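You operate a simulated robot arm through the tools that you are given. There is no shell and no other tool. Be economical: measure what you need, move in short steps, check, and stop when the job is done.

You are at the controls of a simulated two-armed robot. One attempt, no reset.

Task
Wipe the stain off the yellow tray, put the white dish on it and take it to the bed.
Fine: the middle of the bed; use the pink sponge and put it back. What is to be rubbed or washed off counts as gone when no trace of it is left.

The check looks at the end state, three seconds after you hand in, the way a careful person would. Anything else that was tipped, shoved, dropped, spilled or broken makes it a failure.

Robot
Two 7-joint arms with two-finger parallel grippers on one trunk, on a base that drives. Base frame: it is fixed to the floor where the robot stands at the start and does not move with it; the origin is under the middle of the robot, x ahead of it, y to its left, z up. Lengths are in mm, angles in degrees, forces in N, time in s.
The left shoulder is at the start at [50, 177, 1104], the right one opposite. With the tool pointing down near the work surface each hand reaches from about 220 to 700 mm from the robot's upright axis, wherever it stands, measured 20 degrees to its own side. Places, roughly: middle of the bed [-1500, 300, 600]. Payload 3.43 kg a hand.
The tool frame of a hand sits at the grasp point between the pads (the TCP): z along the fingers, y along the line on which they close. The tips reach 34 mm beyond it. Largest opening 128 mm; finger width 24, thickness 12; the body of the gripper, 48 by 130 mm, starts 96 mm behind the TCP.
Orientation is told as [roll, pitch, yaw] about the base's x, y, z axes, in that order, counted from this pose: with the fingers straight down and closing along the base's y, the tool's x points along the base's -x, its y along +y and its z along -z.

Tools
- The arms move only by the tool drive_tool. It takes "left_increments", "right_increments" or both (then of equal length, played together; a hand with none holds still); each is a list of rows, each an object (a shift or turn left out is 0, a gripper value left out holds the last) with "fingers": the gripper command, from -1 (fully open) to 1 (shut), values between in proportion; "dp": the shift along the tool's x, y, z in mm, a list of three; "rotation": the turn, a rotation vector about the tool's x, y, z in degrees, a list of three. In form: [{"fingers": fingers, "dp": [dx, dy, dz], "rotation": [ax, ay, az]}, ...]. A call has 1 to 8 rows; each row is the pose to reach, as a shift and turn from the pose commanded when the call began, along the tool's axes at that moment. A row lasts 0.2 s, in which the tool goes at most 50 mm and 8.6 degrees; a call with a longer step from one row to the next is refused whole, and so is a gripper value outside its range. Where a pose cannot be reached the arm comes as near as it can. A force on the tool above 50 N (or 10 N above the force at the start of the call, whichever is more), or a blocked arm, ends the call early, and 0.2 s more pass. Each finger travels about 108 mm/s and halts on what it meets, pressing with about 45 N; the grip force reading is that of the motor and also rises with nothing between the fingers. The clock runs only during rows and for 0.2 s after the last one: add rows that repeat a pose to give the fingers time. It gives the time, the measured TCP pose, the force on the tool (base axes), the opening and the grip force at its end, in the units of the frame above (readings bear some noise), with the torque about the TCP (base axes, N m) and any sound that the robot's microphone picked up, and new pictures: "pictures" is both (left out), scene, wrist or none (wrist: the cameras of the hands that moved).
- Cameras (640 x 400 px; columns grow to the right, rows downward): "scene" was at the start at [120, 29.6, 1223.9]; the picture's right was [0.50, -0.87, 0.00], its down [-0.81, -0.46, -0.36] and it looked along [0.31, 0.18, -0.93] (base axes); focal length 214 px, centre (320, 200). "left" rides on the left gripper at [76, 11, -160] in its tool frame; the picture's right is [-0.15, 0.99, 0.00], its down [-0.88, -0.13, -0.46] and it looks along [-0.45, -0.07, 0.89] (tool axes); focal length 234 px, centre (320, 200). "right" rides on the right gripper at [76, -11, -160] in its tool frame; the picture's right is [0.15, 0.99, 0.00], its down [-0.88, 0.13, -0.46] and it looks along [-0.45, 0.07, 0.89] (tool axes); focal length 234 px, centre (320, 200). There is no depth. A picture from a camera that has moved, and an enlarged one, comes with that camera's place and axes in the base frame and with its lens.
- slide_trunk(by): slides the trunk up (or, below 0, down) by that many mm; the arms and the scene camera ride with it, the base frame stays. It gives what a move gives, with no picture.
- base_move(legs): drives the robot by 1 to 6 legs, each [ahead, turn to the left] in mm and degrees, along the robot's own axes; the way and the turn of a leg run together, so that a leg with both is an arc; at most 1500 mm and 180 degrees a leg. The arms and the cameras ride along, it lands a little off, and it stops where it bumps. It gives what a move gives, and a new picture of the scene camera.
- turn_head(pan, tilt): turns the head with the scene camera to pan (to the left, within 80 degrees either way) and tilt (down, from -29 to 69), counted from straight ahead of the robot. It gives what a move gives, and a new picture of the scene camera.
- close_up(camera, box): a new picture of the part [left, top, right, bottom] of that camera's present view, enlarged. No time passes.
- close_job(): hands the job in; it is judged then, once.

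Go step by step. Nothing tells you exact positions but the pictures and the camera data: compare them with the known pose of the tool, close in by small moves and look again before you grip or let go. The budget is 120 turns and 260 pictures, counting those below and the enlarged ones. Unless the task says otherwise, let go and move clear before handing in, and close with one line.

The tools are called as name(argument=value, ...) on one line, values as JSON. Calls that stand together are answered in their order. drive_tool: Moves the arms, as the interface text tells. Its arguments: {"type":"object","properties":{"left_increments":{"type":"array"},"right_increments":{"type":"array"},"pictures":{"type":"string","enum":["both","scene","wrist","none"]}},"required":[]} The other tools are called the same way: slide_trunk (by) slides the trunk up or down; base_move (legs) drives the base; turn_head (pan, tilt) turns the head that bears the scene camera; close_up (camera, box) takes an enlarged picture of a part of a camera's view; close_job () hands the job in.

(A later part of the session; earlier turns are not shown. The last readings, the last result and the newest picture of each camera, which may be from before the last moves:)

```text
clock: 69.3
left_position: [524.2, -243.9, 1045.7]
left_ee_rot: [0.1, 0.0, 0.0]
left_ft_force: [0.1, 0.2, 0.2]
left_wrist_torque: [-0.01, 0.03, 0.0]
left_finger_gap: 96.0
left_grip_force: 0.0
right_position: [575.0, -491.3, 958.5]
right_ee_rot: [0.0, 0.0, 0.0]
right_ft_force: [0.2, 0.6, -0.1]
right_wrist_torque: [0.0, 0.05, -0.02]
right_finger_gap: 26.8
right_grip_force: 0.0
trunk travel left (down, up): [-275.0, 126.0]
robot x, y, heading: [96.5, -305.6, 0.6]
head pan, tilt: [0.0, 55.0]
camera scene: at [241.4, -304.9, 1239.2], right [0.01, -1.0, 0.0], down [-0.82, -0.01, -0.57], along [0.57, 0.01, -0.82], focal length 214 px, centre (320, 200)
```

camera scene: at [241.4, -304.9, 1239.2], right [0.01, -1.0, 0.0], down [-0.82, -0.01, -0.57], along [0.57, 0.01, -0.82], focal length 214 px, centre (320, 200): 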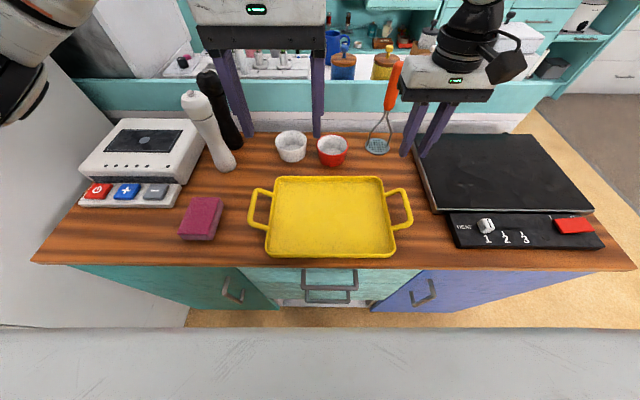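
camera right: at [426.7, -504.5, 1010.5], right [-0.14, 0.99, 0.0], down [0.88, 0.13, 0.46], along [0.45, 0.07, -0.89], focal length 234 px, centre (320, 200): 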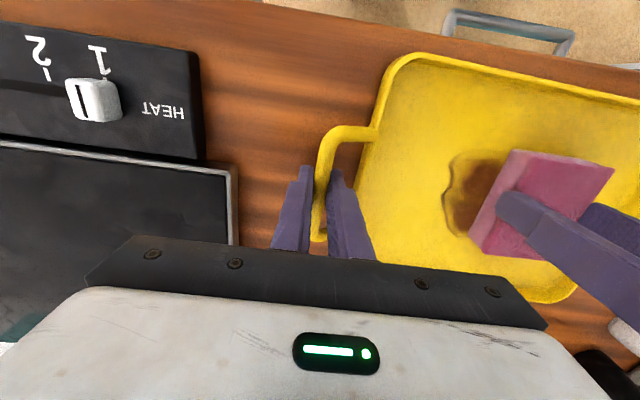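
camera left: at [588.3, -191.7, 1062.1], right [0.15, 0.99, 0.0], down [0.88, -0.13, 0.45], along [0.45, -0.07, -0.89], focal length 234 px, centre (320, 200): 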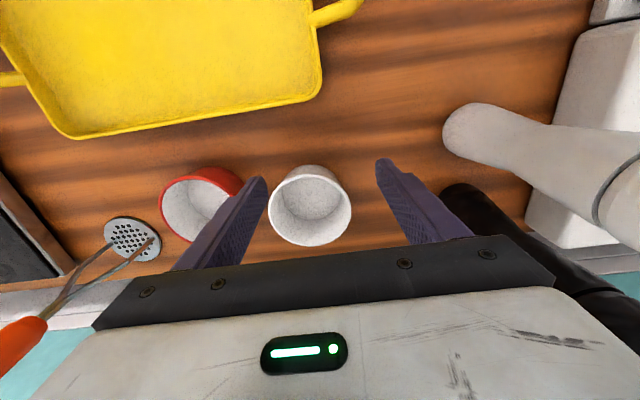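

drive_tool(left_increments=[{"dp": [-20, 4, 30]}, {"dp": [-50, 8, 60]}, {"dp": [-85, 12, 80]}, {"dp": [-125, 18, 90]}, {"dp": [-165, 24, 100]}, {"dp": [-172, 24, 120]}])

close_up(camera="left", box=[200, 100, 440, 250])

```text
clock: 70.7
left_position: [696.9, -221.2, 927.4]
left_ee_rot: [0.0, -0.1, -0.1]
left_ft_force: [-1.1, -0.1, 0.2]
left_wrist_torque: [0.0, -0.04, 0.0]
left_finger_gap: 96.1
left_grip_force: 0.0
right_position: [574.8, -492.5, 958.1]
right_ee_rot: [0.0, 0.0, 0.0]
right_ft_force: [0.6, 0.1, 0.0]
right_wrist_torque: [0.0, -0.01, 0.01]
right_finger_gap: 27.0
right_grip_force: 0.2
trunk travel left (down, up): [-275.0, 126.0]
robot x, y, heading: [97.7, -311.4, 0.6]
head pan, tilt: [0.0, 55.0]
camera scene: at [240.8, -304.8, 1239.3], right [0.01, -1.0, 0.0], down [-0.82, -0.01, -0.57], along [0.57, 0.01, -0.82], focal length 214 px, centre (320, 200)
camera left: at [620.1, -209.0, 1086.5], right [0.15, 0.99, 0.0], down [0.88, -0.13, 0.46], along [0.45, -0.07, -0.89], focal length 234 px, centre (320, 200)
```

scene: 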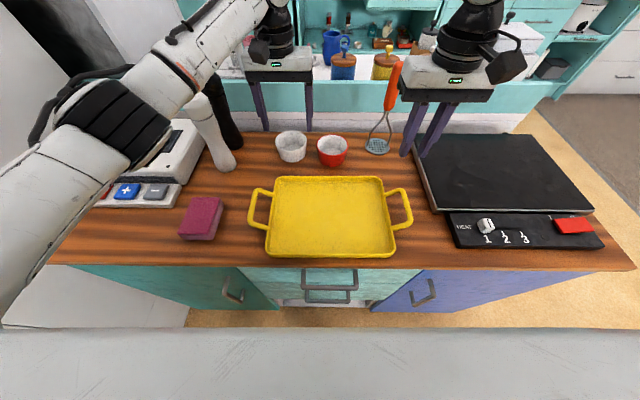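
left: 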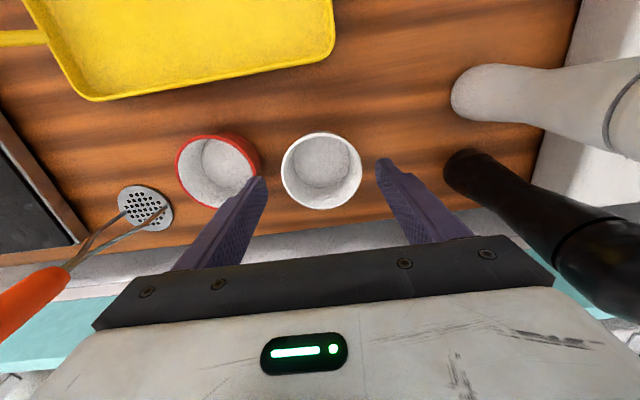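

```text
2.67 times, centred on (320, 175) of left
camera zoom: at [620.1, -209.0, 1086.5], right [0.15, 0.99, 0.0], down [0.88, -0.13, 0.46], along [0.45, -0.07, -0.89], focal length 624 px, centre (320, 267)
```

zoom: 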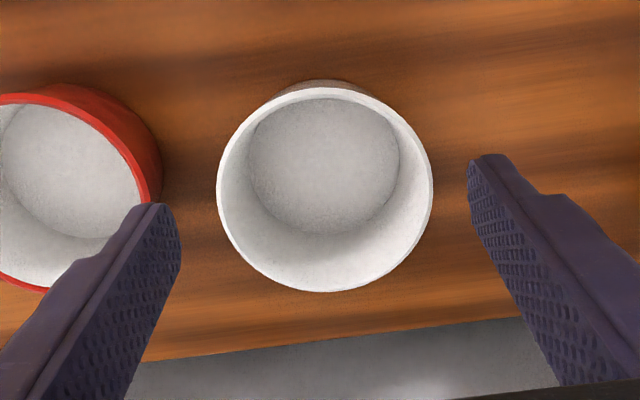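

Dish at ≈(701, −220); the gap to the red one is only ~21 mm, so I'll yaw the gripper 32° so that its finger enters away from the red dish.

drive_tool(left_increments=[{"dp": [-2, 1, 0], "rotation": [0, 0, 8]}, {"dp": [-4, 1, 0], "rotation": [0, 0, 16]}, {"dp": [-4, 1, 0], "rotation": [0, 0, 24]}, {"dp": [-4, 1, 10], "rotation": [0, 0, 32]}, {"dp": [-4, 1, 25], "rotation": [0, 0, 32]}, {"dp": [-4, 1, 25], "rotation": [0, 0, 32]}])

close_up(camera="left", box=[200, 100, 440, 250])

close_up(camera="scene", box=[240, 80, 360, 170])

```text
clock: 72.1
left_position: [699.3, -218.7, 902.2]
left_ee_rot: [0.0, -0.1, -32.1]
left_ft_force: [-0.3, 0.4, 0.8]
left_wrist_torque: [0.02, 0.05, -0.01]
left_finger_gap: 95.8
left_grip_force: 0.1
right_position: [573.8, -493.1, 958.8]
right_ee_rot: [0.0, -0.1, 0.0]
right_ft_force: [1.0, 0.4, -0.1]
right_wrist_torque: [0.01, 0.04, -0.01]
right_finger_gap: 26.9
right_grip_force: 0.1
trunk travel left (down, up): [-275.0, 126.0]
robot x, y, heading: [95.2, -306.4, 0.8]
head pan, tilt: [0.0, 55.0]
camera scene: at [240.7, -304.9, 1239.4], right [0.01, -1.0, 0.0], down [-0.82, -0.01, -0.57], along [0.57, 0.01, -0.82], focal length 214 px, centre (320, 200)
camera left: at [640.8, -169.7, 1061.3], right [0.65, 0.76, 0.0], down [0.68, -0.58, 0.46], along [0.35, -0.3, -0.89], focal length 234 px, centre (320, 200)
```

scene: 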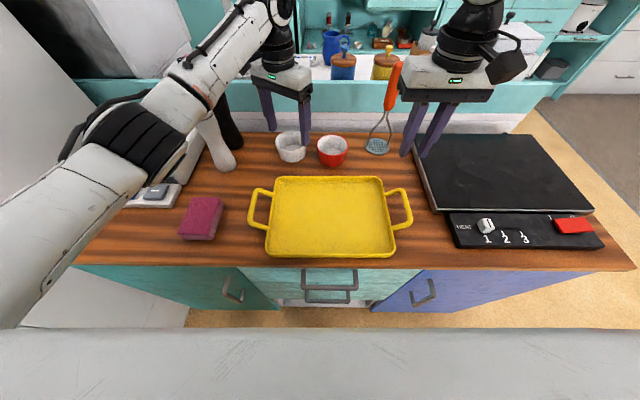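
left: 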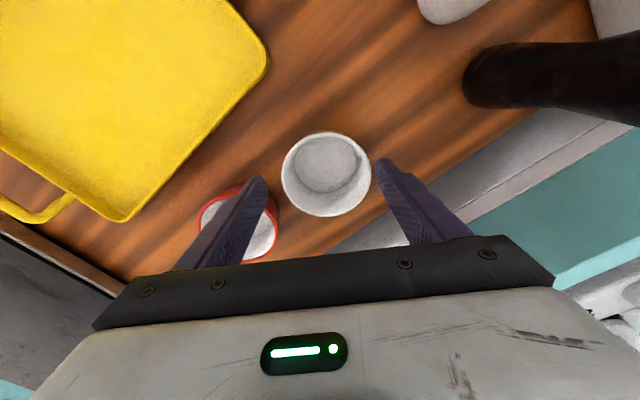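

```text
2.67 times, centred on (320, 175) of left
camera zoom: at [640.8, -169.7, 1061.3], right [0.65, 0.76, 0.0], down [0.68, -0.58, 0.46], along [0.35, -0.3, -0.89], focal length 624 px, centre (320, 267)
```

zoom: 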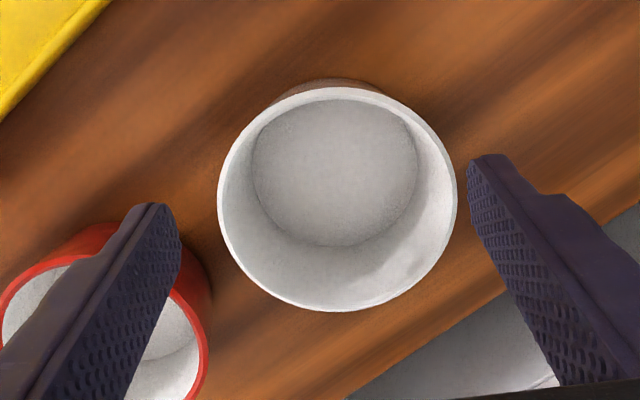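

```text
4.44 times, centred on (300, 125) of scene
camera zoom: at [240.7, -304.9, 1239.4], right [0.01, -1.0, 0.0], down [-0.82, -0.01, -0.57], along [0.57, 0.01, -0.82], focal length 953 px, centre (409, 533)
```

zoom: 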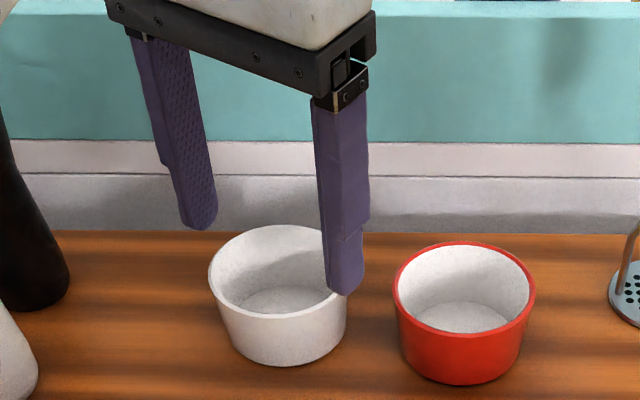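

drive_tool(left_increments=[{"dp": [-3, 3.5, 0]}, {"dp": [-3, 3.5, 10]}, {"dp": [-3, 3.5, 20]}, {"dp": [-3, 3.5, 20]}], pictures="wrist")

close_up(camera="left", box=[200, 100, 440, 250])

close_up(camera="scene", box=[240, 80, 360, 170])

```text
clock: 73.1
left_position: [704.2, -218.9, 882.9]
left_ee_rot: [0.1, 0.0, -32.2]
left_ft_force: [1.4, 0.6, 0.4]
left_wrist_torque: [0.04, -0.02, 0.05]
left_finger_gap: 95.9
left_grip_force: 0.0
right_position: [574.8, -492.9, 958.8]
right_ee_rot: [0.0, 0.0, 0.0]
right_ft_force: [0.3, 1.2, 0.2]
right_wrist_torque: [0.01, -0.03, 0.0]
right_finger_gap: 27.1
right_grip_force: 0.1
trunk travel left (down, up): [-275.0, 126.0]
robot x, y, heading: [98.5, -308.3, 0.8]
head pan, tilt: [0.0, 55.0]
camera left: at [644.9, -168.2, 1041.3], right [0.65, 0.76, 0.0], down [0.68, -0.58, 0.46], along [0.35, -0.3, -0.89], focal length 234 px, centre (320, 200)
```

left: 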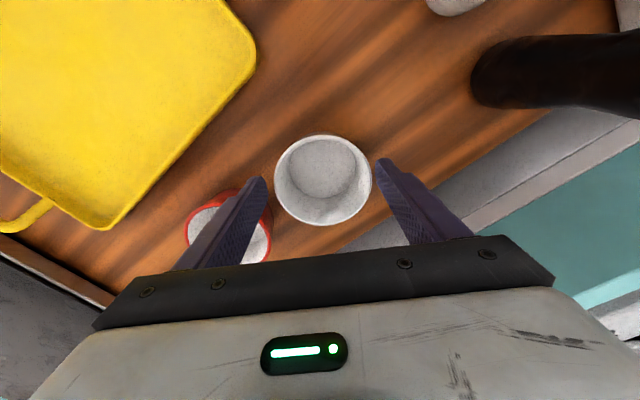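

```text
2.67 times, centred on (320, 175) of left
camera zoom: at [644.9, -168.2, 1041.3], right [0.65, 0.76, 0.0], down [0.68, -0.58, 0.46], along [0.35, -0.3, -0.89], focal length 624 px, centre (320, 267)
```

zoom: 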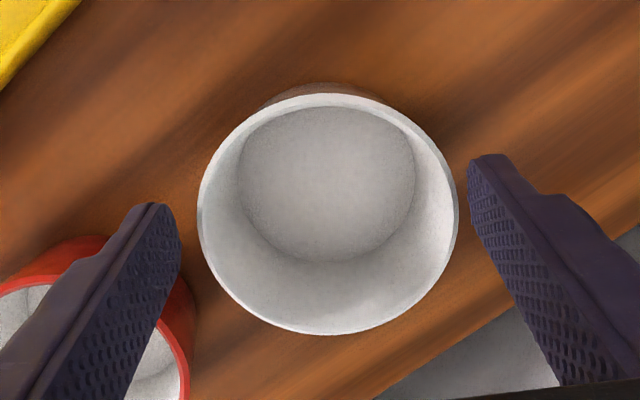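

```text
4.44 times, centred on (300, 125) of scene
camera zoom: at [240.7, -304.9, 1239.4], right [0.01, -1.0, 0.0], down [-0.82, -0.01, -0.57], along [0.57, 0.01, -0.82], focal length 953 px, centre (409, 533)
```

zoom: 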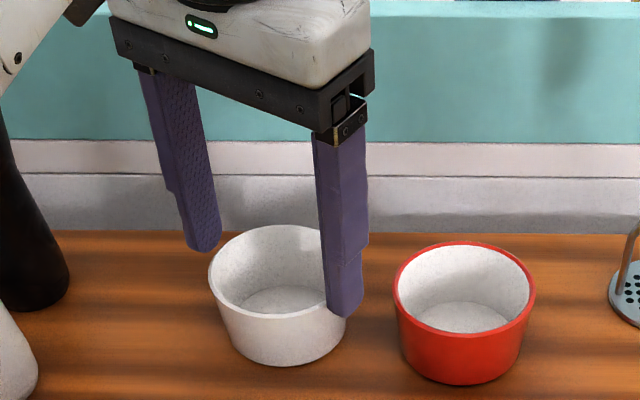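

Well placed. Lowering 20 mm more and closing.

drive_tool(left_increments=[{"dp": [1, 1.5, 10]}, {"dp": [1, 1.5, 20]}, {"dp": [1, 1.5, 20]}, {"dp": [1, 1.5, 20], "fingers": -0.25}, {"dp": [1, 1.5, 20], "fingers": -0.1}, {"dp": [1, 1.5, 20], "fingers": -0.1}], pictures="wrist")

close_up(camera="scene", box=[240, 80, 360, 170])

```text
clock: 74.5
left_position: [704.4, -216.2, 862.6]
left_ee_rot: [0.0, 0.0, -32.0]
left_ft_force: [-0.8, -0.2, 1.4]
left_wrist_torque: [-0.04, 0.03, -0.02]
left_finger_gap: 86.8
left_grip_force: 45.1
right_position: [574.4, -493.1, 958.5]
right_ee_rot: [0.0, 0.0, 0.0]
right_ft_force: [0.1, 0.9, -0.2]
right_wrist_torque: [-0.03, -0.01, -0.01]
right_finger_gap: 26.9
right_grip_force: 0.1
trunk travel left (down, up): [-275.0, 126.0]
robot x, y, heading: [96.3, -307.9, 0.6]
head pan, tilt: [0.0, 55.0]
camera left: at [645.0, -166.4, 1021.2], right [0.65, 0.76, 0.0], down [0.68, -0.58, 0.46], along [0.35, -0.3, -0.89], focal length 234 px, centre (320, 200)
```

left: 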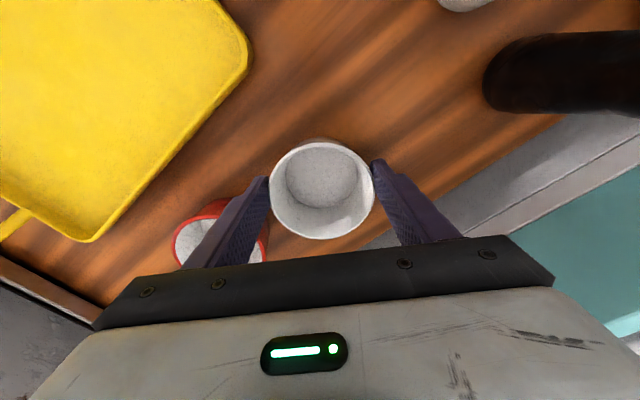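

```text
4.44 times, centred on (300, 125) of scene
camera zoom: at [240.8, -304.9, 1239.3], right [0.01, -1.0, 0.0], down [-0.82, -0.01, -0.57], along [0.57, 0.01, -0.82], focal length 953 px, centre (409, 533)
```

zoom: 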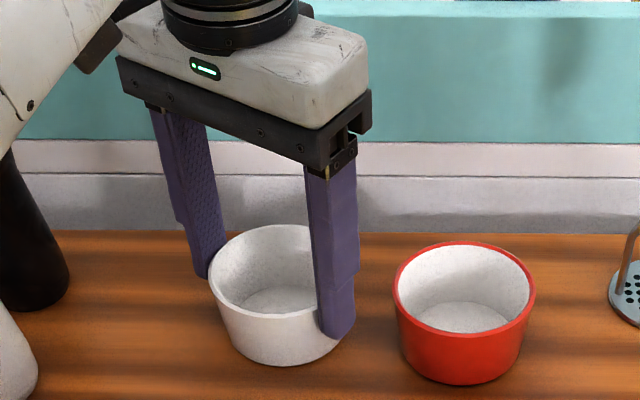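

Dish gripped. Lifting it straight up, then over the tray centre (490, −323).

drive_tool(left_increments=[{"dp": [0, 0, -20]}, {"dp": [0, 0, -60]}, {"dp": [0, 0, -95]}, {"dp": [25, -40, -95]}, {"dp": [50, -80, -95]}, {"dp": [75, -120, -95]}, {"dp": [100, -160, -95]}, {"dp": [125, -204, -85]}])

close_up(camera="scene", box=[230, 110, 430, 270])

```text
refused: row 8 steps farther than a row can; nothing moved
```

```text
2.50 times, centred on (330, 190) of scene
camera zoom: at [240.8, -304.9, 1239.3], right [0.01, -1.0, 0.0], down [-0.82, -0.01, -0.57], along [0.57, 0.01, -0.82], focal length 536 px, centre (295, 225)
```

zoom: 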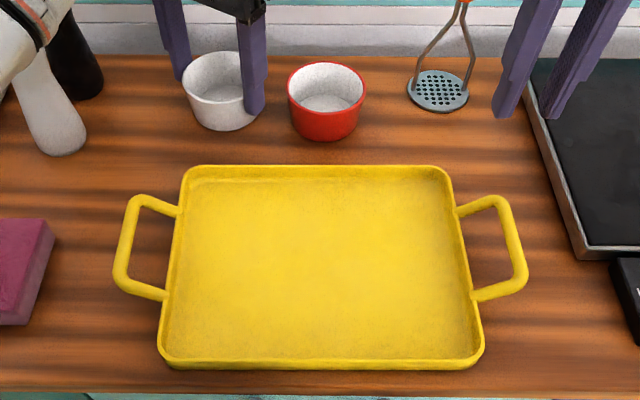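

drive_tool(left_increments=[{"dp": [0, 0, -20]}, {"dp": [0, 0, -60]}, {"dp": [0, 0, -95]}, {"dp": [25, -40, -95]}, {"dp": [50, -80, -95]}, {"dp": [75, -120, -95]}, {"dp": [100, -160, -95]}, {"dp": [125, -200, -95]}])

close_up(camera="scene", box=[230, 110, 430, 270])

```text
clock: 76.3
left_position: [492.5, -319.2, 954.9]
left_ee_rot: [0.1, 0.1, -32.0]
left_ft_force: [0.0, 0.1, -1.9]
left_wrist_torque: [0.01, 0.01, 0.02]
left_finger_gap: 86.8
left_grip_force: 45.0
right_position: [574.9, -493.8, 959.5]
right_ee_rot: [0.0, 0.0, 0.0]
right_ft_force: [-0.3, -0.6, 0.2]
right_wrist_torque: [0.01, -0.02, 0.01]
right_finger_gap: 26.8
right_grip_force: 0.0
trunk travel left (down, up): [-275.0, 126.0]
robot x, y, heading: [98.6, -306.3, 0.8]
head pan, tilt: [0.0, 55.0]
camera scene: at [240.5, -305.2, 1239.4], right [0.01, -1.0, 0.0], down [-0.82, -0.01, -0.57], along [0.57, 0.01, -0.82], focal length 214 px, centre (320, 200)
camera left: at [433.0, -269.2, 1114.8], right [0.65, 0.76, 0.0], down [0.68, -0.58, 0.46], along [0.35, -0.3, -0.89], focal length 234 px, centre (320, 200)
```

scene: 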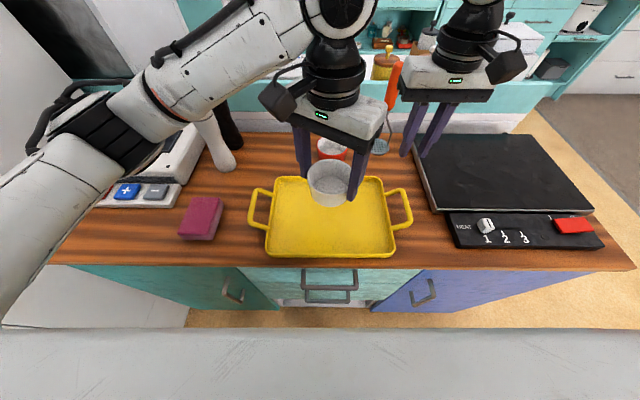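
left: 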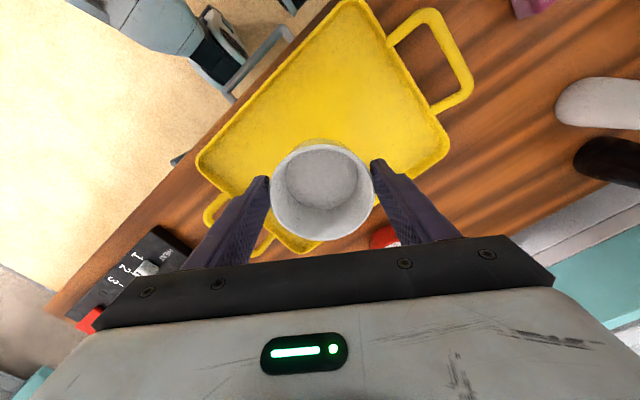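

```text
2.50 times, centred on (330, 190) of scene
camera zoom: at [240.5, -305.2, 1239.4], right [0.01, -1.0, 0.0], down [-0.82, -0.01, -0.57], along [0.57, 0.01, -0.82], focal length 536 px, centre (295, 225)
```

zoom: 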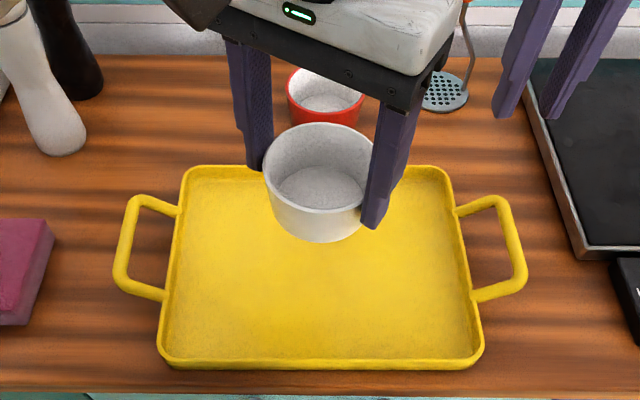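

Lowering the dish towards the tray.

drive_tool(left_increments=[{"dp": [0, 0, 40]}, {"dp": [0, 0, 72]}, {"dp": [0, 0, 80]}, {"dp": [0, 0, 83]}, {"dp": [0, 0, 83]}], pictures="none")

drive_tool(left_increments=[{"dp": [0, 0, 1.5]}, {"dp": [0, 0, 3]}, {"dp": [0, 0, 3]}], pictures="none")

```text
clock: 77.5
left_position: [493.1, -318.5, 873.6]
left_ee_rot: [0.0, -0.1, -32.0]
left_ft_force: [-0.3, -0.2, -1.6]
left_wrist_torque: [0.0, 0.0, -0.01]
left_finger_gap: 86.3
left_grip_force: 44.9
right_position: [574.2, -492.3, 959.5]
right_ee_rot: [-0.1, 0.0, -0.1]
right_ft_force: [0.6, -0.5, 0.0]
right_wrist_torque: [0.0, 0.03, -0.03]
right_finger_gap: 27.0
right_grip_force: 0.1
trunk travel left (down, up): [-275.0, 126.0]
robot x, y, heading: [96.3, -306.7, 0.8]
head pan, tilt: [0.0, 55.0]
```

```text
clock: 78.3
left_position: [490.9, -319.8, 870.3]
left_ee_rot: [0.0, 0.0, -32.1]
left_ft_force: [0.2, 0.3, -2.3]
left_wrist_torque: [-0.04, -0.01, 0.02]
left_finger_gap: 86.4
left_grip_force: 45.0
right_position: [573.5, -492.2, 957.8]
right_ee_rot: [0.0, 0.0, 0.1]
right_ft_force: [0.2, 0.2, -0.5]
right_wrist_torque: [-0.01, -0.03, -0.01]
right_finger_gap: 26.8
right_grip_force: 0.1
trunk travel left (down, up): [-275.0, 126.0]
robot x, y, heading: [97.7, -307.9, 0.8]
head pan, tilt: [0.0, 55.0]
```

drive_tool(left_increments=[{"dp": [0, 0, 1]}, {"dp": [0, 0, 2]}, {"dp": [0, 0, 2]}], pictures="none")

drive_tool(left_increments=[{"dp": [0, 0, 1]}, {"dp": [0, 0, 2]}, {"dp": [0, 0, 2]}], pictures="none")

```text
clock: 79.1
left_position: [492.1, -319.8, 868.4]
left_ee_rot: [0.1, -0.1, -32.0]
left_ft_force: [-0.4, 0.3, -1.6]
left_wrist_torque: [0.03, 0.0, -0.01]
left_finger_gap: 86.4
left_grip_force: 45.2
right_position: [574.2, -491.2, 957.8]
right_ee_rot: [-0.1, 0.0, 0.0]
right_ft_force: [-0.4, -0.1, 0.1]
right_wrist_torque: [0.01, 0.0, -0.02]
right_finger_gap: 27.0
right_grip_force: 0.0
trunk travel left (down, up): [-275.0, 126.0]
robot x, y, heading: [94.7, -310.7, 0.8]
head pan, tilt: [0.0, 55.0]
```

```text
clock: 79.9
left_position: [492.3, -318.6, 865.8]
left_ee_rot: [0.0, -0.1, -32.0]
left_ft_force: [-0.9, 0.1, -1.6]
left_wrist_torque: [0.01, 0.01, -0.02]
left_finger_gap: 86.3
left_grip_force: 45.2
right_position: [575.3, -493.2, 957.2]
right_ee_rot: [0.1, 0.0, 0.0]
right_ft_force: [0.7, 0.1, 0.5]
right_wrist_torque: [0.01, -0.01, 0.0]
right_finger_gap: 26.8
right_grip_force: 0.0
trunk travel left (down, up): [-275.0, 126.0]
robot x, y, heading: [97.1, -310.2, 0.9]
head pan, tilt: [0.0, 55.0]
```

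drive_tool(left_increments=[{"dp": [0, 0, 1]}, {"dp": [0, 0, 2]}, {"dp": [0, 0, 3]}, {"dp": [0, 0, 3]}], pictures="none")

close_up(camera="scene", box=[270, 140, 390, 240])

```text
clock: 80.9
left_position: [491.8, -319.3, 865.7]
left_ee_rot: [-0.1, -0.2, -31.9]
left_ft_force: [0.1, 2.1, 22.9]
left_wrist_torque: [0.1, 0.42, 0.08]
left_finger_gap: 86.4
left_grip_force: 44.8
right_position: [574.5, -492.3, 960.4]
right_ee_rot: [0.0, -0.1, 0.0]
right_ft_force: [0.7, -0.4, -0.6]
right_wrist_torque: [0.0, 0.01, 0.02]
right_finger_gap: 26.9
right_grip_force: 0.1
trunk travel left (down, up): [-275.0, 126.0]
robot x, y, heading: [96.6, -305.0, 0.8]
head pan, tilt: [0.0, 55.0]
```

```text
4.00 times, centred on (330, 190) of scene
camera zoom: at [239.4, -304.6, 1239.8], right [0.01, -1.0, 0.0], down [-0.82, -0.01, -0.57], along [0.57, 0.01, -0.82], focal length 858 px, centre (280, 240)
```

zoom: 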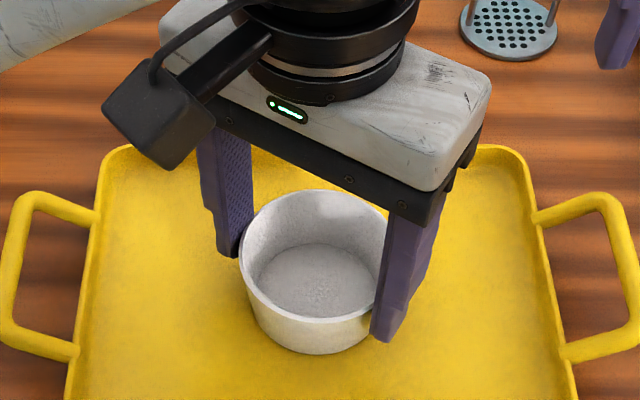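

Contact. Easing off and releasing the dish.

drive_tool(left_increments=[{"dp": [0, 0, -1.8]}, {"dp": [0, 0, -2], "fingers": -0.45}, {"dp": [0, 0, -2], "fingers": -0.6}, {"dp": [0, 0, -2], "fingers": -0.6}, {"dp": [0, 0, -30]}, {"dp": [0, 0, -70]}, {"dp": [0, 0, -110]}], pictures="none")

close_up(camera="scene", box=[230, 110, 430, 270])

```text
clock: 82.5
left_position: [492.1, -320.3, 973.8]
left_ee_rot: [0.0, -0.1, -31.9]
left_ft_force: [-0.2, 0.0, 0.0]
left_wrist_torque: [0.02, 0.0, 0.04]
left_finger_gap: 102.4
left_grip_force: 0.1
right_position: [573.9, -493.8, 961.0]
right_ee_rot: [0.1, 0.0, 0.0]
right_ft_force: [-0.4, -0.9, 0.8]
right_wrist_torque: [-0.03, 0.02, 0.01]
right_finger_gap: 27.0
right_grip_force: 0.1
trunk travel left (down, up): [-275.0, 126.0]
robot x, y, heading: [96.9, -308.1, 0.6]
head pan, tilt: [0.0, 55.0]
```

```text
2.50 times, centred on (330, 190) of scene
camera zoom: at [240.4, -304.9, 1239.3], right [0.01, -1.0, 0.0], down [-0.82, -0.01, -0.57], along [0.57, 0.01, -0.82], focal length 536 px, centre (295, 225)
```

zoom: 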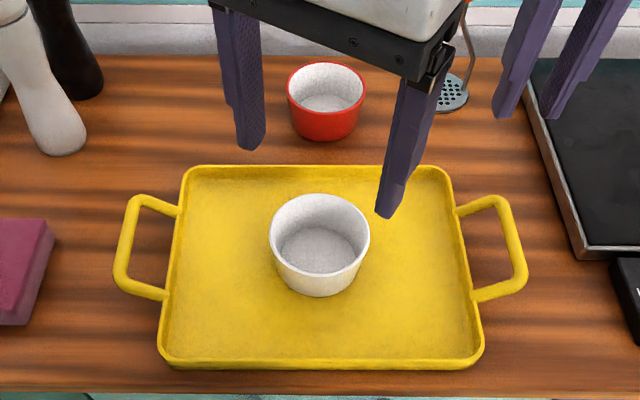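

The dish sits in the middle of the tray. Now both hands go above the handles (left ≈(501, −150), right ≈(507, −495)).

drive_tool(left_increments=[{"dp": [14, 25, 0], "rotation": [0, 0, -5], "fingers": -0.6}, {"dp": [28, 50, 0], "rotation": [0, 0, -11]}, {"dp": [42, 75, 0], "rotation": [0, 0, -16]}, {"dp": [56, 100, 0], "rotation": [0, 0, -21]}, {"dp": [70, 125, 0], "rotation": [0, 0, -27]}, {"dp": [84, 149, 0], "rotation": [0, 0, -32], "fingers": 0.58}, {"dp": [84, 149, 20], "rotation": [0, 0, -32]}, {"dp": [84, 149, 40], "rotation": [0, 0, -32]}], right_increments=[{"dp": [12, 0, 0]}, {"dp": [24, -1, 0]}, {"dp": [36, -1, 0]}, {"dp": [48, -2, 0]}, {"dp": [60, -2, 0]}, {"dp": [67, -2, 0]}, {"dp": [67, -2, 20]}, {"dp": [67, -2, 40]}])

close_up(camera="left", box=[200, 60, 440, 210])

close_up(camera="right", box=[200, 60, 440, 210])

```text
clock: 84.3
left_position: [500.2, -148.2, 933.2]
left_ee_rot: [-0.1, -0.1, 0.0]
left_ft_force: [1.0, -0.2, 0.4]
left_wrist_torque: [0.0, -0.01, -0.02]
left_finger_gap: 27.0
left_grip_force: 0.0
right_position: [506.5, -494.2, 917.1]
right_ee_rot: [0.0, 0.0, 0.1]
right_ft_force: [-0.1, 0.0, 0.3]
right_wrist_torque: [-0.01, -0.04, -0.01]
right_finger_gap: 27.0
right_grip_force: 0.1
trunk travel left (down, up): [-275.0, 126.0]
robot x, y, heading: [97.1, -307.1, 0.7]
head pan, tilt: [0.0, 55.0]
camera scene: at [240.9, -304.8, 1239.4], right [0.01, -1.0, 0.0], down [-0.82, -0.01, -0.57], along [0.57, 0.01, -0.82], focal length 214 px, centre (320, 200)
camera right: at [431.7, -505.5, 1077.9], right [-0.15, 0.99, 0.0], down [0.88, 0.13, 0.46], along [0.45, 0.07, -0.89], focal length 234 px, centre (320, 200)
camera left: at [423.4, -137.2, 1092.8], right [0.15, 0.99, 0.0], down [0.88, -0.13, 0.46], along [0.45, -0.07, -0.89], focal length 234 px, centre (320, 200)
```

scene: 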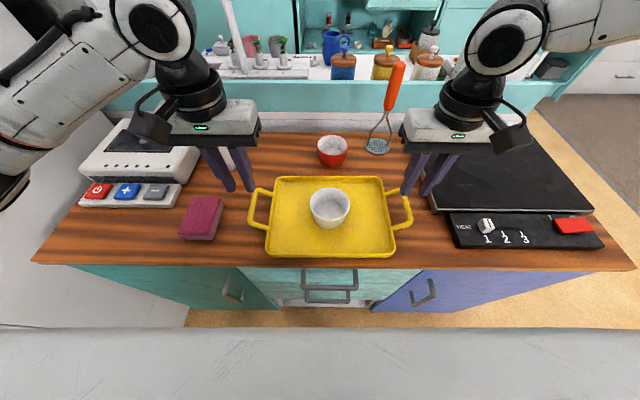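
right: 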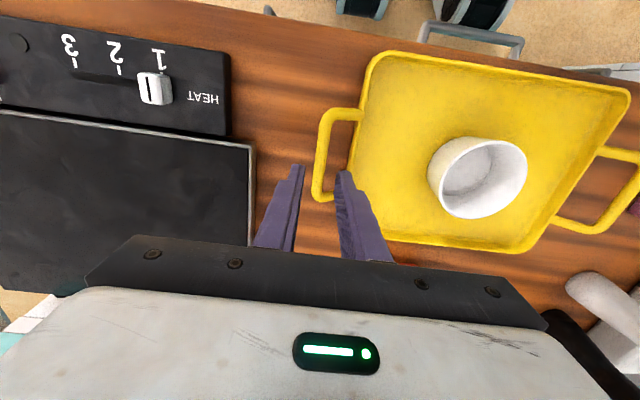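
left: 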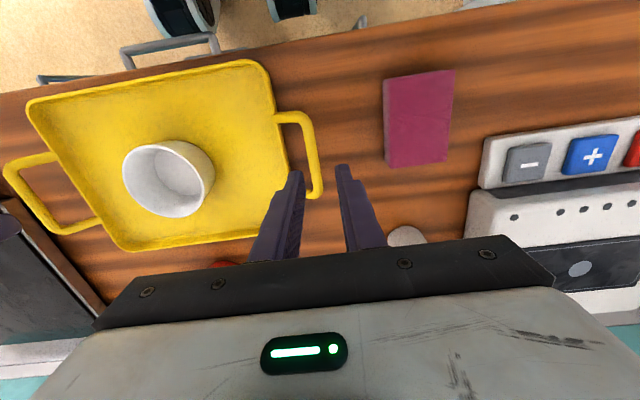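

```text
2.67 times, centred on (320, 135) of left
camera zoom: at [423.4, -137.2, 1092.8], right [0.15, 0.99, 0.0], down [0.88, -0.13, 0.46], along [0.45, -0.07, -0.89], focal length 624 px, centre (320, 373)
```

zoom: 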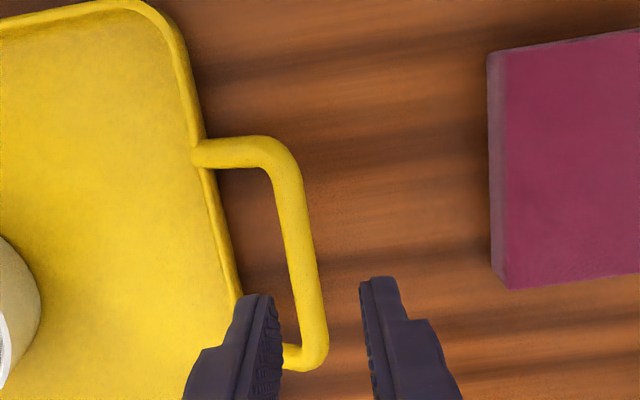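

```text
2.67 times, centred on (320, 135) of right
camera zoom: at [431.7, -505.5, 1077.9], right [-0.15, 0.99, 0.0], down [0.88, 0.13, 0.46], along [0.45, 0.07, -0.89], focal length 624 px, centre (320, 373)
```

zoom: 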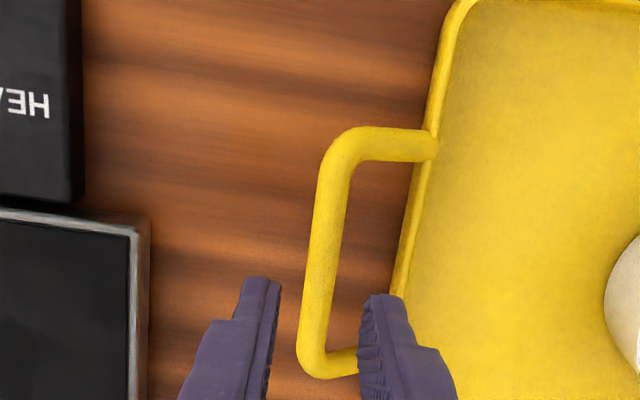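

Bars at y ≈ −157 (left) and −492 (right). Correcting and lowering to just above.

drive_tool(left_increments=[{"dp": [4, -8.5, 10]}, {"dp": [4, -8.5, 40]}, {"dp": [4, -8.5, 63]}, {"dp": [4, -8.5, 63]}], right_increments=[{"dp": [4, 2, 10]}, {"dp": [4, 2, 30]}, {"dp": [4, 2, 47]}, {"dp": [4, 2, 47]}], pictures="none")

close_up(camera="left", box=[200, 80, 440, 230])

close_up(camera="right", box=[200, 80, 440, 230])

```text
clock: 85.3
left_position: [497.0, -157.7, 870.5]
left_ee_rot: [0.0, -0.2, -0.2]
left_ft_force: [-0.4, -0.1, 0.7]
left_wrist_torque: [-0.01, 0.01, -0.03]
left_finger_gap: 27.0
left_grip_force: 0.1
right_position: [502.7, -491.9, 871.2]
right_ee_rot: [0.0, 0.0, 0.2]
right_ft_force: [0.3, 0.6, 0.7]
right_wrist_torque: [-0.01, -0.02, -0.01]
right_finger_gap: 27.0
right_grip_force: 0.1
trunk travel left (down, up): [-275.0, 126.0]
robot x, y, heading: [95.9, -306.9, 0.8]
head pan, tilt: [0.0, 55.0]
```

```text
2.67 times, centred on (320, 155) of left
camera zoom: at [419.4, -145.7, 1029.8], right [0.15, 0.99, 0.0], down [0.88, -0.13, 0.46], along [0.45, -0.07, -0.89], focal length 624 px, centre (320, 320)
```

zoom: 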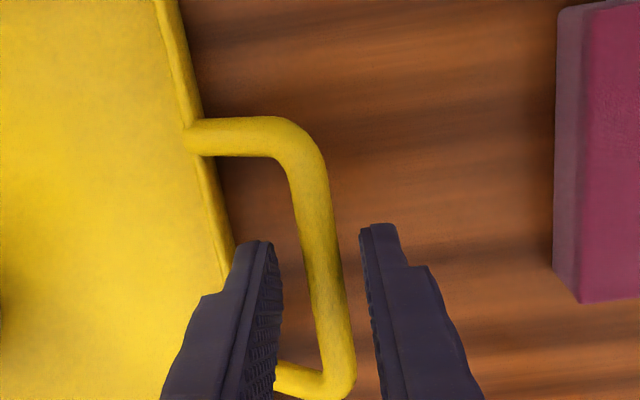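

```text
2.67 times, centred on (320, 155) of right
camera zoom: at [427.6, -503.2, 1031.7], right [-0.15, 0.99, 0.0], down [0.88, 0.13, 0.46], along [0.45, 0.07, -0.89], focal length 624 px, centre (320, 320)
```

zoom: 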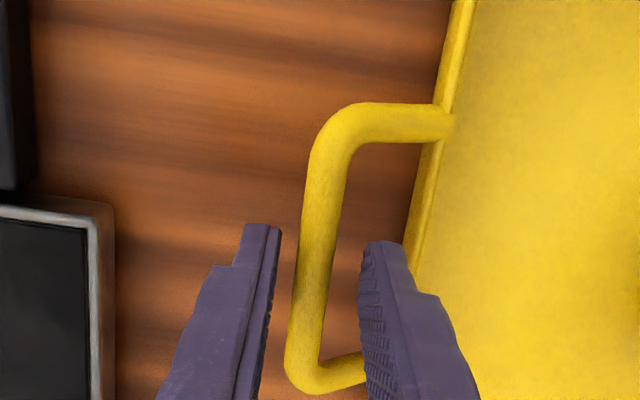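

Both straddle the bars. Lowering to z≈850 and gripping.

drive_tool(left_increments=[{"dp": [0, 0, 10]}, {"dp": [0, 0, 20]}, {"dp": [0, 0, 21]}, {"dp": [0, 0, 21], "fingers": 0.8}, {"dp": [0, 0, 21], "fingers": 1}, {"dp": [0, 0, 21], "fingers": 1}], right_increments=[{"dp": [0, 0, 10]}, {"dp": [0, 0, 20]}, {"dp": [0, 0, 21]}, {"dp": [0, 0, 21], "fingers": 0.8}, {"dp": [0, 0, 21], "fingers": 1}, {"dp": [0, 0, 21], "fingers": 1}], pictures="wrist")

```text
clock: 86.7
left_position: [495.3, -155.6, 848.7]
left_ee_rot: [0.2, -0.1, 0.2]
left_ft_force: [1.2, 8.7, 0.3]
left_wrist_torque: [0.06, 0.3, 1.01]
left_finger_gap: 11.2
left_grip_force: 45.3
right_position: [503.6, -493.2, 850.9]
right_ee_rot: [-0.2, 0.0, -0.1]
right_ft_force: [-0.5, -9.0, 1.8]
right_wrist_torque: [-0.03, -0.29, -0.1]
right_finger_gap: 11.3
right_grip_force: 45.0
trunk travel left (down, up): [-275.0, 126.0]
robot x, y, heading: [96.6, -310.0, 0.7]
head pan, tilt: [0.0, 55.0]
camera right: at [428.1, -503.8, 1010.9], right [-0.14, 0.99, 0.0], down [0.88, 0.13, 0.46], along [0.45, 0.06, -0.89], focal length 234 px, centre (320, 200)
camera left: at [419.7, -145.6, 1009.2], right [0.14, 0.99, 0.0], down [0.88, -0.13, 0.46], along [0.45, -0.06, -0.89], focal length 234 px, centre (320, 200)
```

right: 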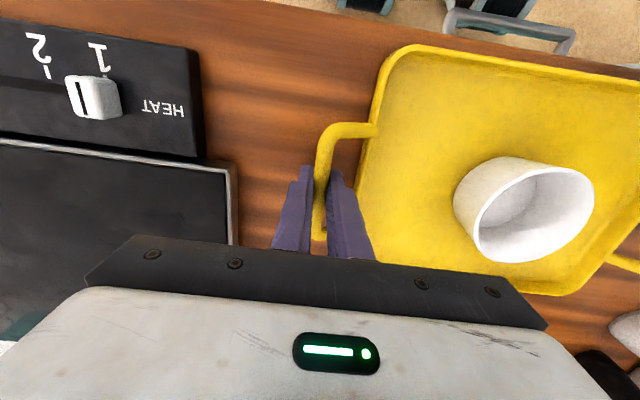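
left: 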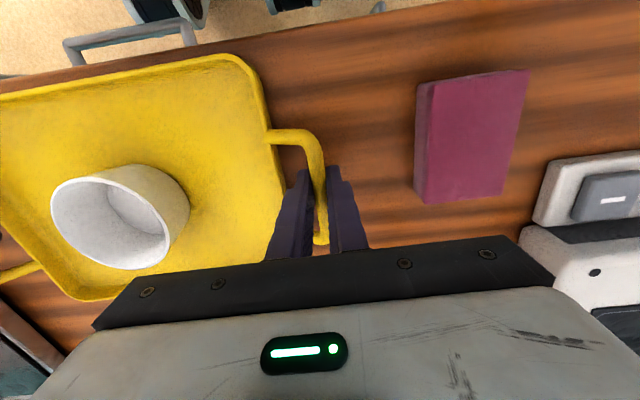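

Gripped both. Relaxing the squeeze slightly and lifting 25 mm in step.

drive_tool(left_increments=[{"dp": [0, 1.3, 0]}, {"dp": [0, 1.3, -3]}, {"dp": [0, 1.3, -8]}, {"dp": [0, 1.3, -14]}, {"dp": [0, 1.3, -20]}, {"dp": [0, 1.3, -25]}], right_increments=[{"dp": [0, -1, 0]}, {"dp": [0, -1, -3]}, {"dp": [0, -1, -8]}, {"dp": [0, -1, -14]}, {"dp": [0, -1, -20]}, {"dp": [0, -1, -25]}])

close_up(camera="scene", box=[230, 140, 430, 270])

```text
clock: 88.1
left_position: [496.8, -154.6, 873.2]
left_ee_rot: [-0.2, -0.1, 0.0]
left_ft_force: [2.7, -5.0, -3.1]
left_wrist_torque: [0.02, -0.33, 1.12]
left_finger_gap: 11.6
left_grip_force: 44.9
right_position: [503.2, -493.2, 875.7]
right_ee_rot: [0.0, 0.1, 0.0]
right_ft_force: [-2.9, 4.1, -2.1]
right_wrist_torque: [0.01, 0.35, -0.1]
right_finger_gap: 11.6
right_grip_force: 44.9
trunk travel left (down, up): [-275.0, 126.0]
robot x, y, heading: [96.0, -306.4, 0.6]
head pan, tilt: [0.0, 55.0]
camera scene: at [241.0, -304.9, 1239.3], right [0.01, -1.0, 0.0], down [-0.82, -0.01, -0.57], along [0.57, 0.01, -0.82], focal length 214 px, centre (320, 200)
camera right: at [428.5, -504.5, 1036.4], right [-0.15, 0.99, 0.0], down [0.88, 0.13, 0.46], along [0.45, 0.07, -0.89], focal length 234 px, centre (320, 200)
camera left: at [419.7, -144.6, 1034.0], right [0.15, 0.99, 0.0], down [0.88, -0.13, 0.46], along [0.45, -0.07, -0.89], focal length 234 px, centre (320, 200)
```

scene: 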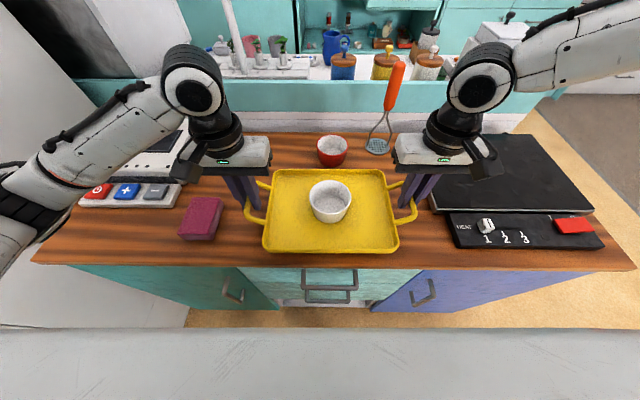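
right: 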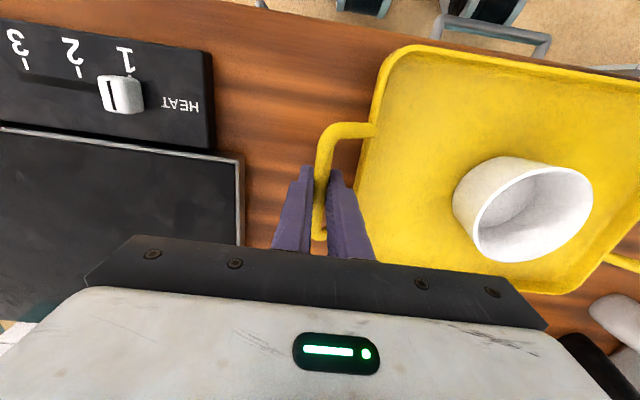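
left: 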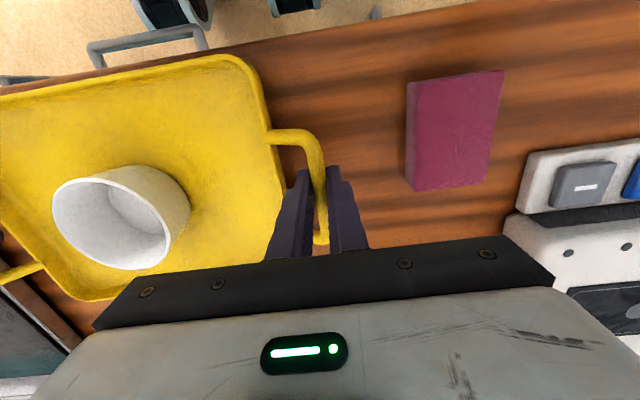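

```text
3.08 times, centred on (330, 205) of scene
camera zoom: at [241.0, -304.9, 1239.3], right [0.01, -1.0, 0.0], down [-0.82, -0.01, -0.57], along [0.57, 0.01, -0.82], focal length 660 px, centre (289, 185)
```

zoom: 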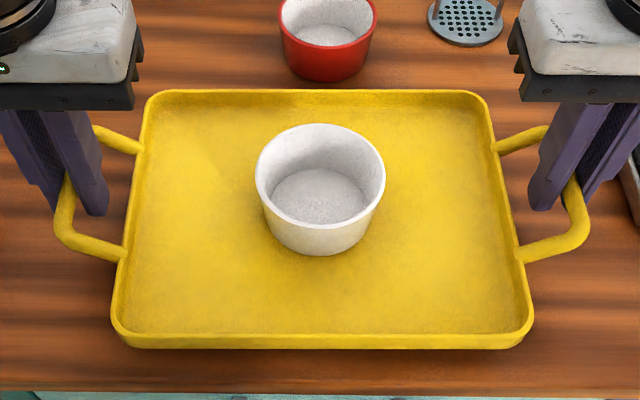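

Level and steady. Raising the trunk to clear everything, then backing away from the counter.

slide_trunk(by=70)

base_move(legs=[[-400, 0]])

turn_head(pan=80, tilt=30)

```text
clock: 89.2
left_position: [496.7, -156.9, 943.7]
left_ee_rot: [-0.1, 0.0, -0.2]
left_ft_force: [3.4, -9.0, -2.5]
left_wrist_torque: [-0.04, -0.2, 1.08]
left_finger_gap: 11.4
left_grip_force: 45.0
right_position: [505.2, -493.1, 945.5]
right_ee_rot: [0.1, -0.1, -0.1]
right_ft_force: [-3.4, 8.8, -3.7]
right_wrist_torque: [0.06, 0.25, -0.01]
right_finger_gap: 11.2
right_grip_force: 44.4
trunk travel left (down, up): [-345.0, 56.0]
robot x, y, heading: [94.9, -310.6, 0.6]
head pan, tilt: [0.0, 55.0]
```

```text
clock: 91.7
left_position: [94.0, -162.0, 945.1]
left_ee_rot: [-0.2, -0.1, 0.0]
left_ft_force: [3.7, -13.6, -3.7]
left_wrist_torque: [-0.08, 0.08, 1.04]
left_finger_gap: 11.7
left_grip_force: 45.2
right_position: [102.5, -497.5, 944.2]
right_ee_rot: [0.1, 0.0, 0.0]
right_ft_force: [-3.4, 14.8, -2.9]
right_wrist_torque: [0.06, -0.07, -0.1]
right_finger_gap: 11.4
right_grip_force: 44.7
trunk travel left (down, up): [-345.0, 56.0]
robot x, y, heading: [-302.5, -316.5, 0.7]
head pan, tilt: [0.0, 55.0]
camera scene: at [-161.6, -309.9, 1309.4], right [0.01, -1.0, 0.0], down [-0.82, -0.01, -0.57], along [0.57, 0.01, -0.82], focal length 214 px, centre (320, 200)
```

scene: 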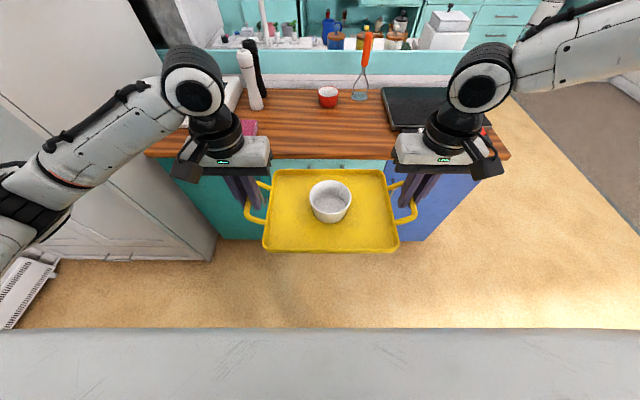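

```text
clock: 93.3
left_position: [94.0, -162.4, 945.8]
left_ee_rot: [-0.2, -0.1, 0.1]
left_ft_force: [3.1, -2.6, -2.9]
left_wrist_torque: [0.0, -0.16, 1.04]
left_finger_gap: 11.4
left_grip_force: 45.3
right_position: [101.4, -497.6, 944.9]
right_ee_rot: [0.2, 0.0, -0.1]
right_ft_force: [-2.5, 1.7, -3.1]
right_wrist_torque: [-0.03, 0.23, -0.13]
right_finger_gap: 11.1
right_grip_force: 44.7
trunk travel left (down, up): [-345.0, 56.0]
robot x, y, heading: [-305.4, -313.9, 0.8]
head pan, tilt: [80.0, 30.0]
camera scene: at [-218.6, -221.6, 1345.3], right [0.99, -0.16, 0.0], down [-0.08, -0.49, -0.87], along [0.14, 0.85, -0.5], focal length 214 px, centre (320, 200)
```

scene: 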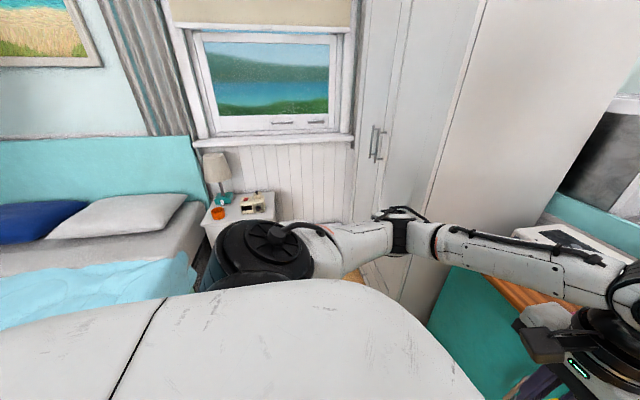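

The bed's near edge seems around x≈−660. Turning left to face it and look.

base_move(legs=[[0, 90]])

turn_head(pan=75, tilt=30)

```text
clock: 97.5
left_position: [-458.3, 85.0, 943.4]
left_ee_rot: [-0.2, -0.1, 90.3]
left_ft_force: [2.9, 3.8, -3.6]
left_wrist_torque: [0.04, 0.02, 1.08]
left_finger_gap: 11.5
left_grip_force: 45.6
right_position: [-122.4, 93.7, 945.1]
right_ee_rot: [0.1, 0.0, 90.1]
right_ft_force: [-2.7, -3.6, -2.5]
right_wrist_torque: [-0.01, 0.02, -0.11]
right_finger_gap: 11.3
right_grip_force: 44.9
trunk travel left (down, up): [-345.0, 56.0]
robot x, y, heading: [-304.2, -314.4, 91.0]
head pan, tilt: [80.0, 30.0]
camera scene: at [-394.1, -226.9, 1345.3], right [0.16, 0.99, 0.0], down [0.49, -0.08, -0.87], along [-0.85, 0.14, -0.5], focal length 214 px, centre (320, 200)
```

scene: 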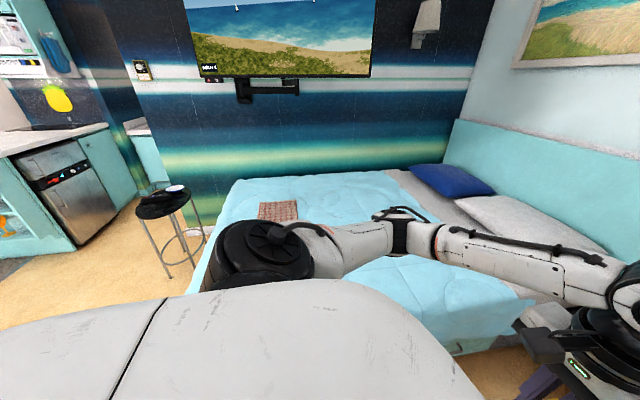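

```text
clock: 98.2
left_position: [-457.9, 87.1, 944.3]
left_ee_rot: [-0.2, -0.1, 90.2]
left_ft_force: [1.6, 1.9, -2.7]
left_wrist_torque: [-0.26, -0.01, 1.04]
left_finger_gap: 11.6
left_grip_force: 45.0
right_position: [-121.9, 92.7, 945.4]
right_ee_rot: [0.1, 0.1, 90.1]
right_ft_force: [-1.4, -2.8, -3.4]
right_wrist_torque: [0.27, 0.0, -0.19]
right_finger_gap: 11.2
right_grip_force: 44.9
trunk travel left (down, up): [-345.0, 56.0]
robot x, y, heading: [-305.0, -312.7, 90.8]
head pan, tilt: [75.0, 30.0]
camera scene: at [-392.4, -219.2, 1345.4], right [0.24, 0.97, 0.0], down [0.48, -0.12, -0.87], along [-0.84, 0.21, -0.5], focal length 214 px, centre (320, 200)
```

scene: 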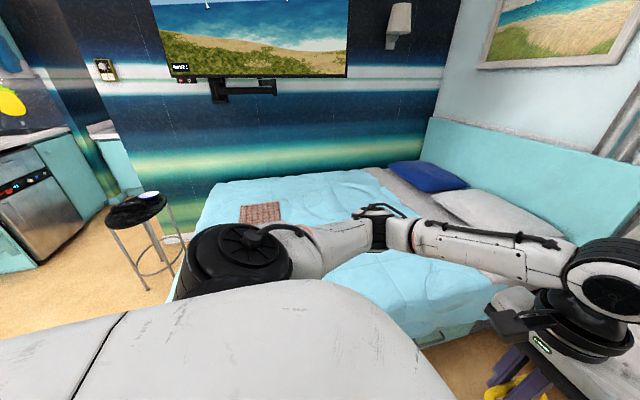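

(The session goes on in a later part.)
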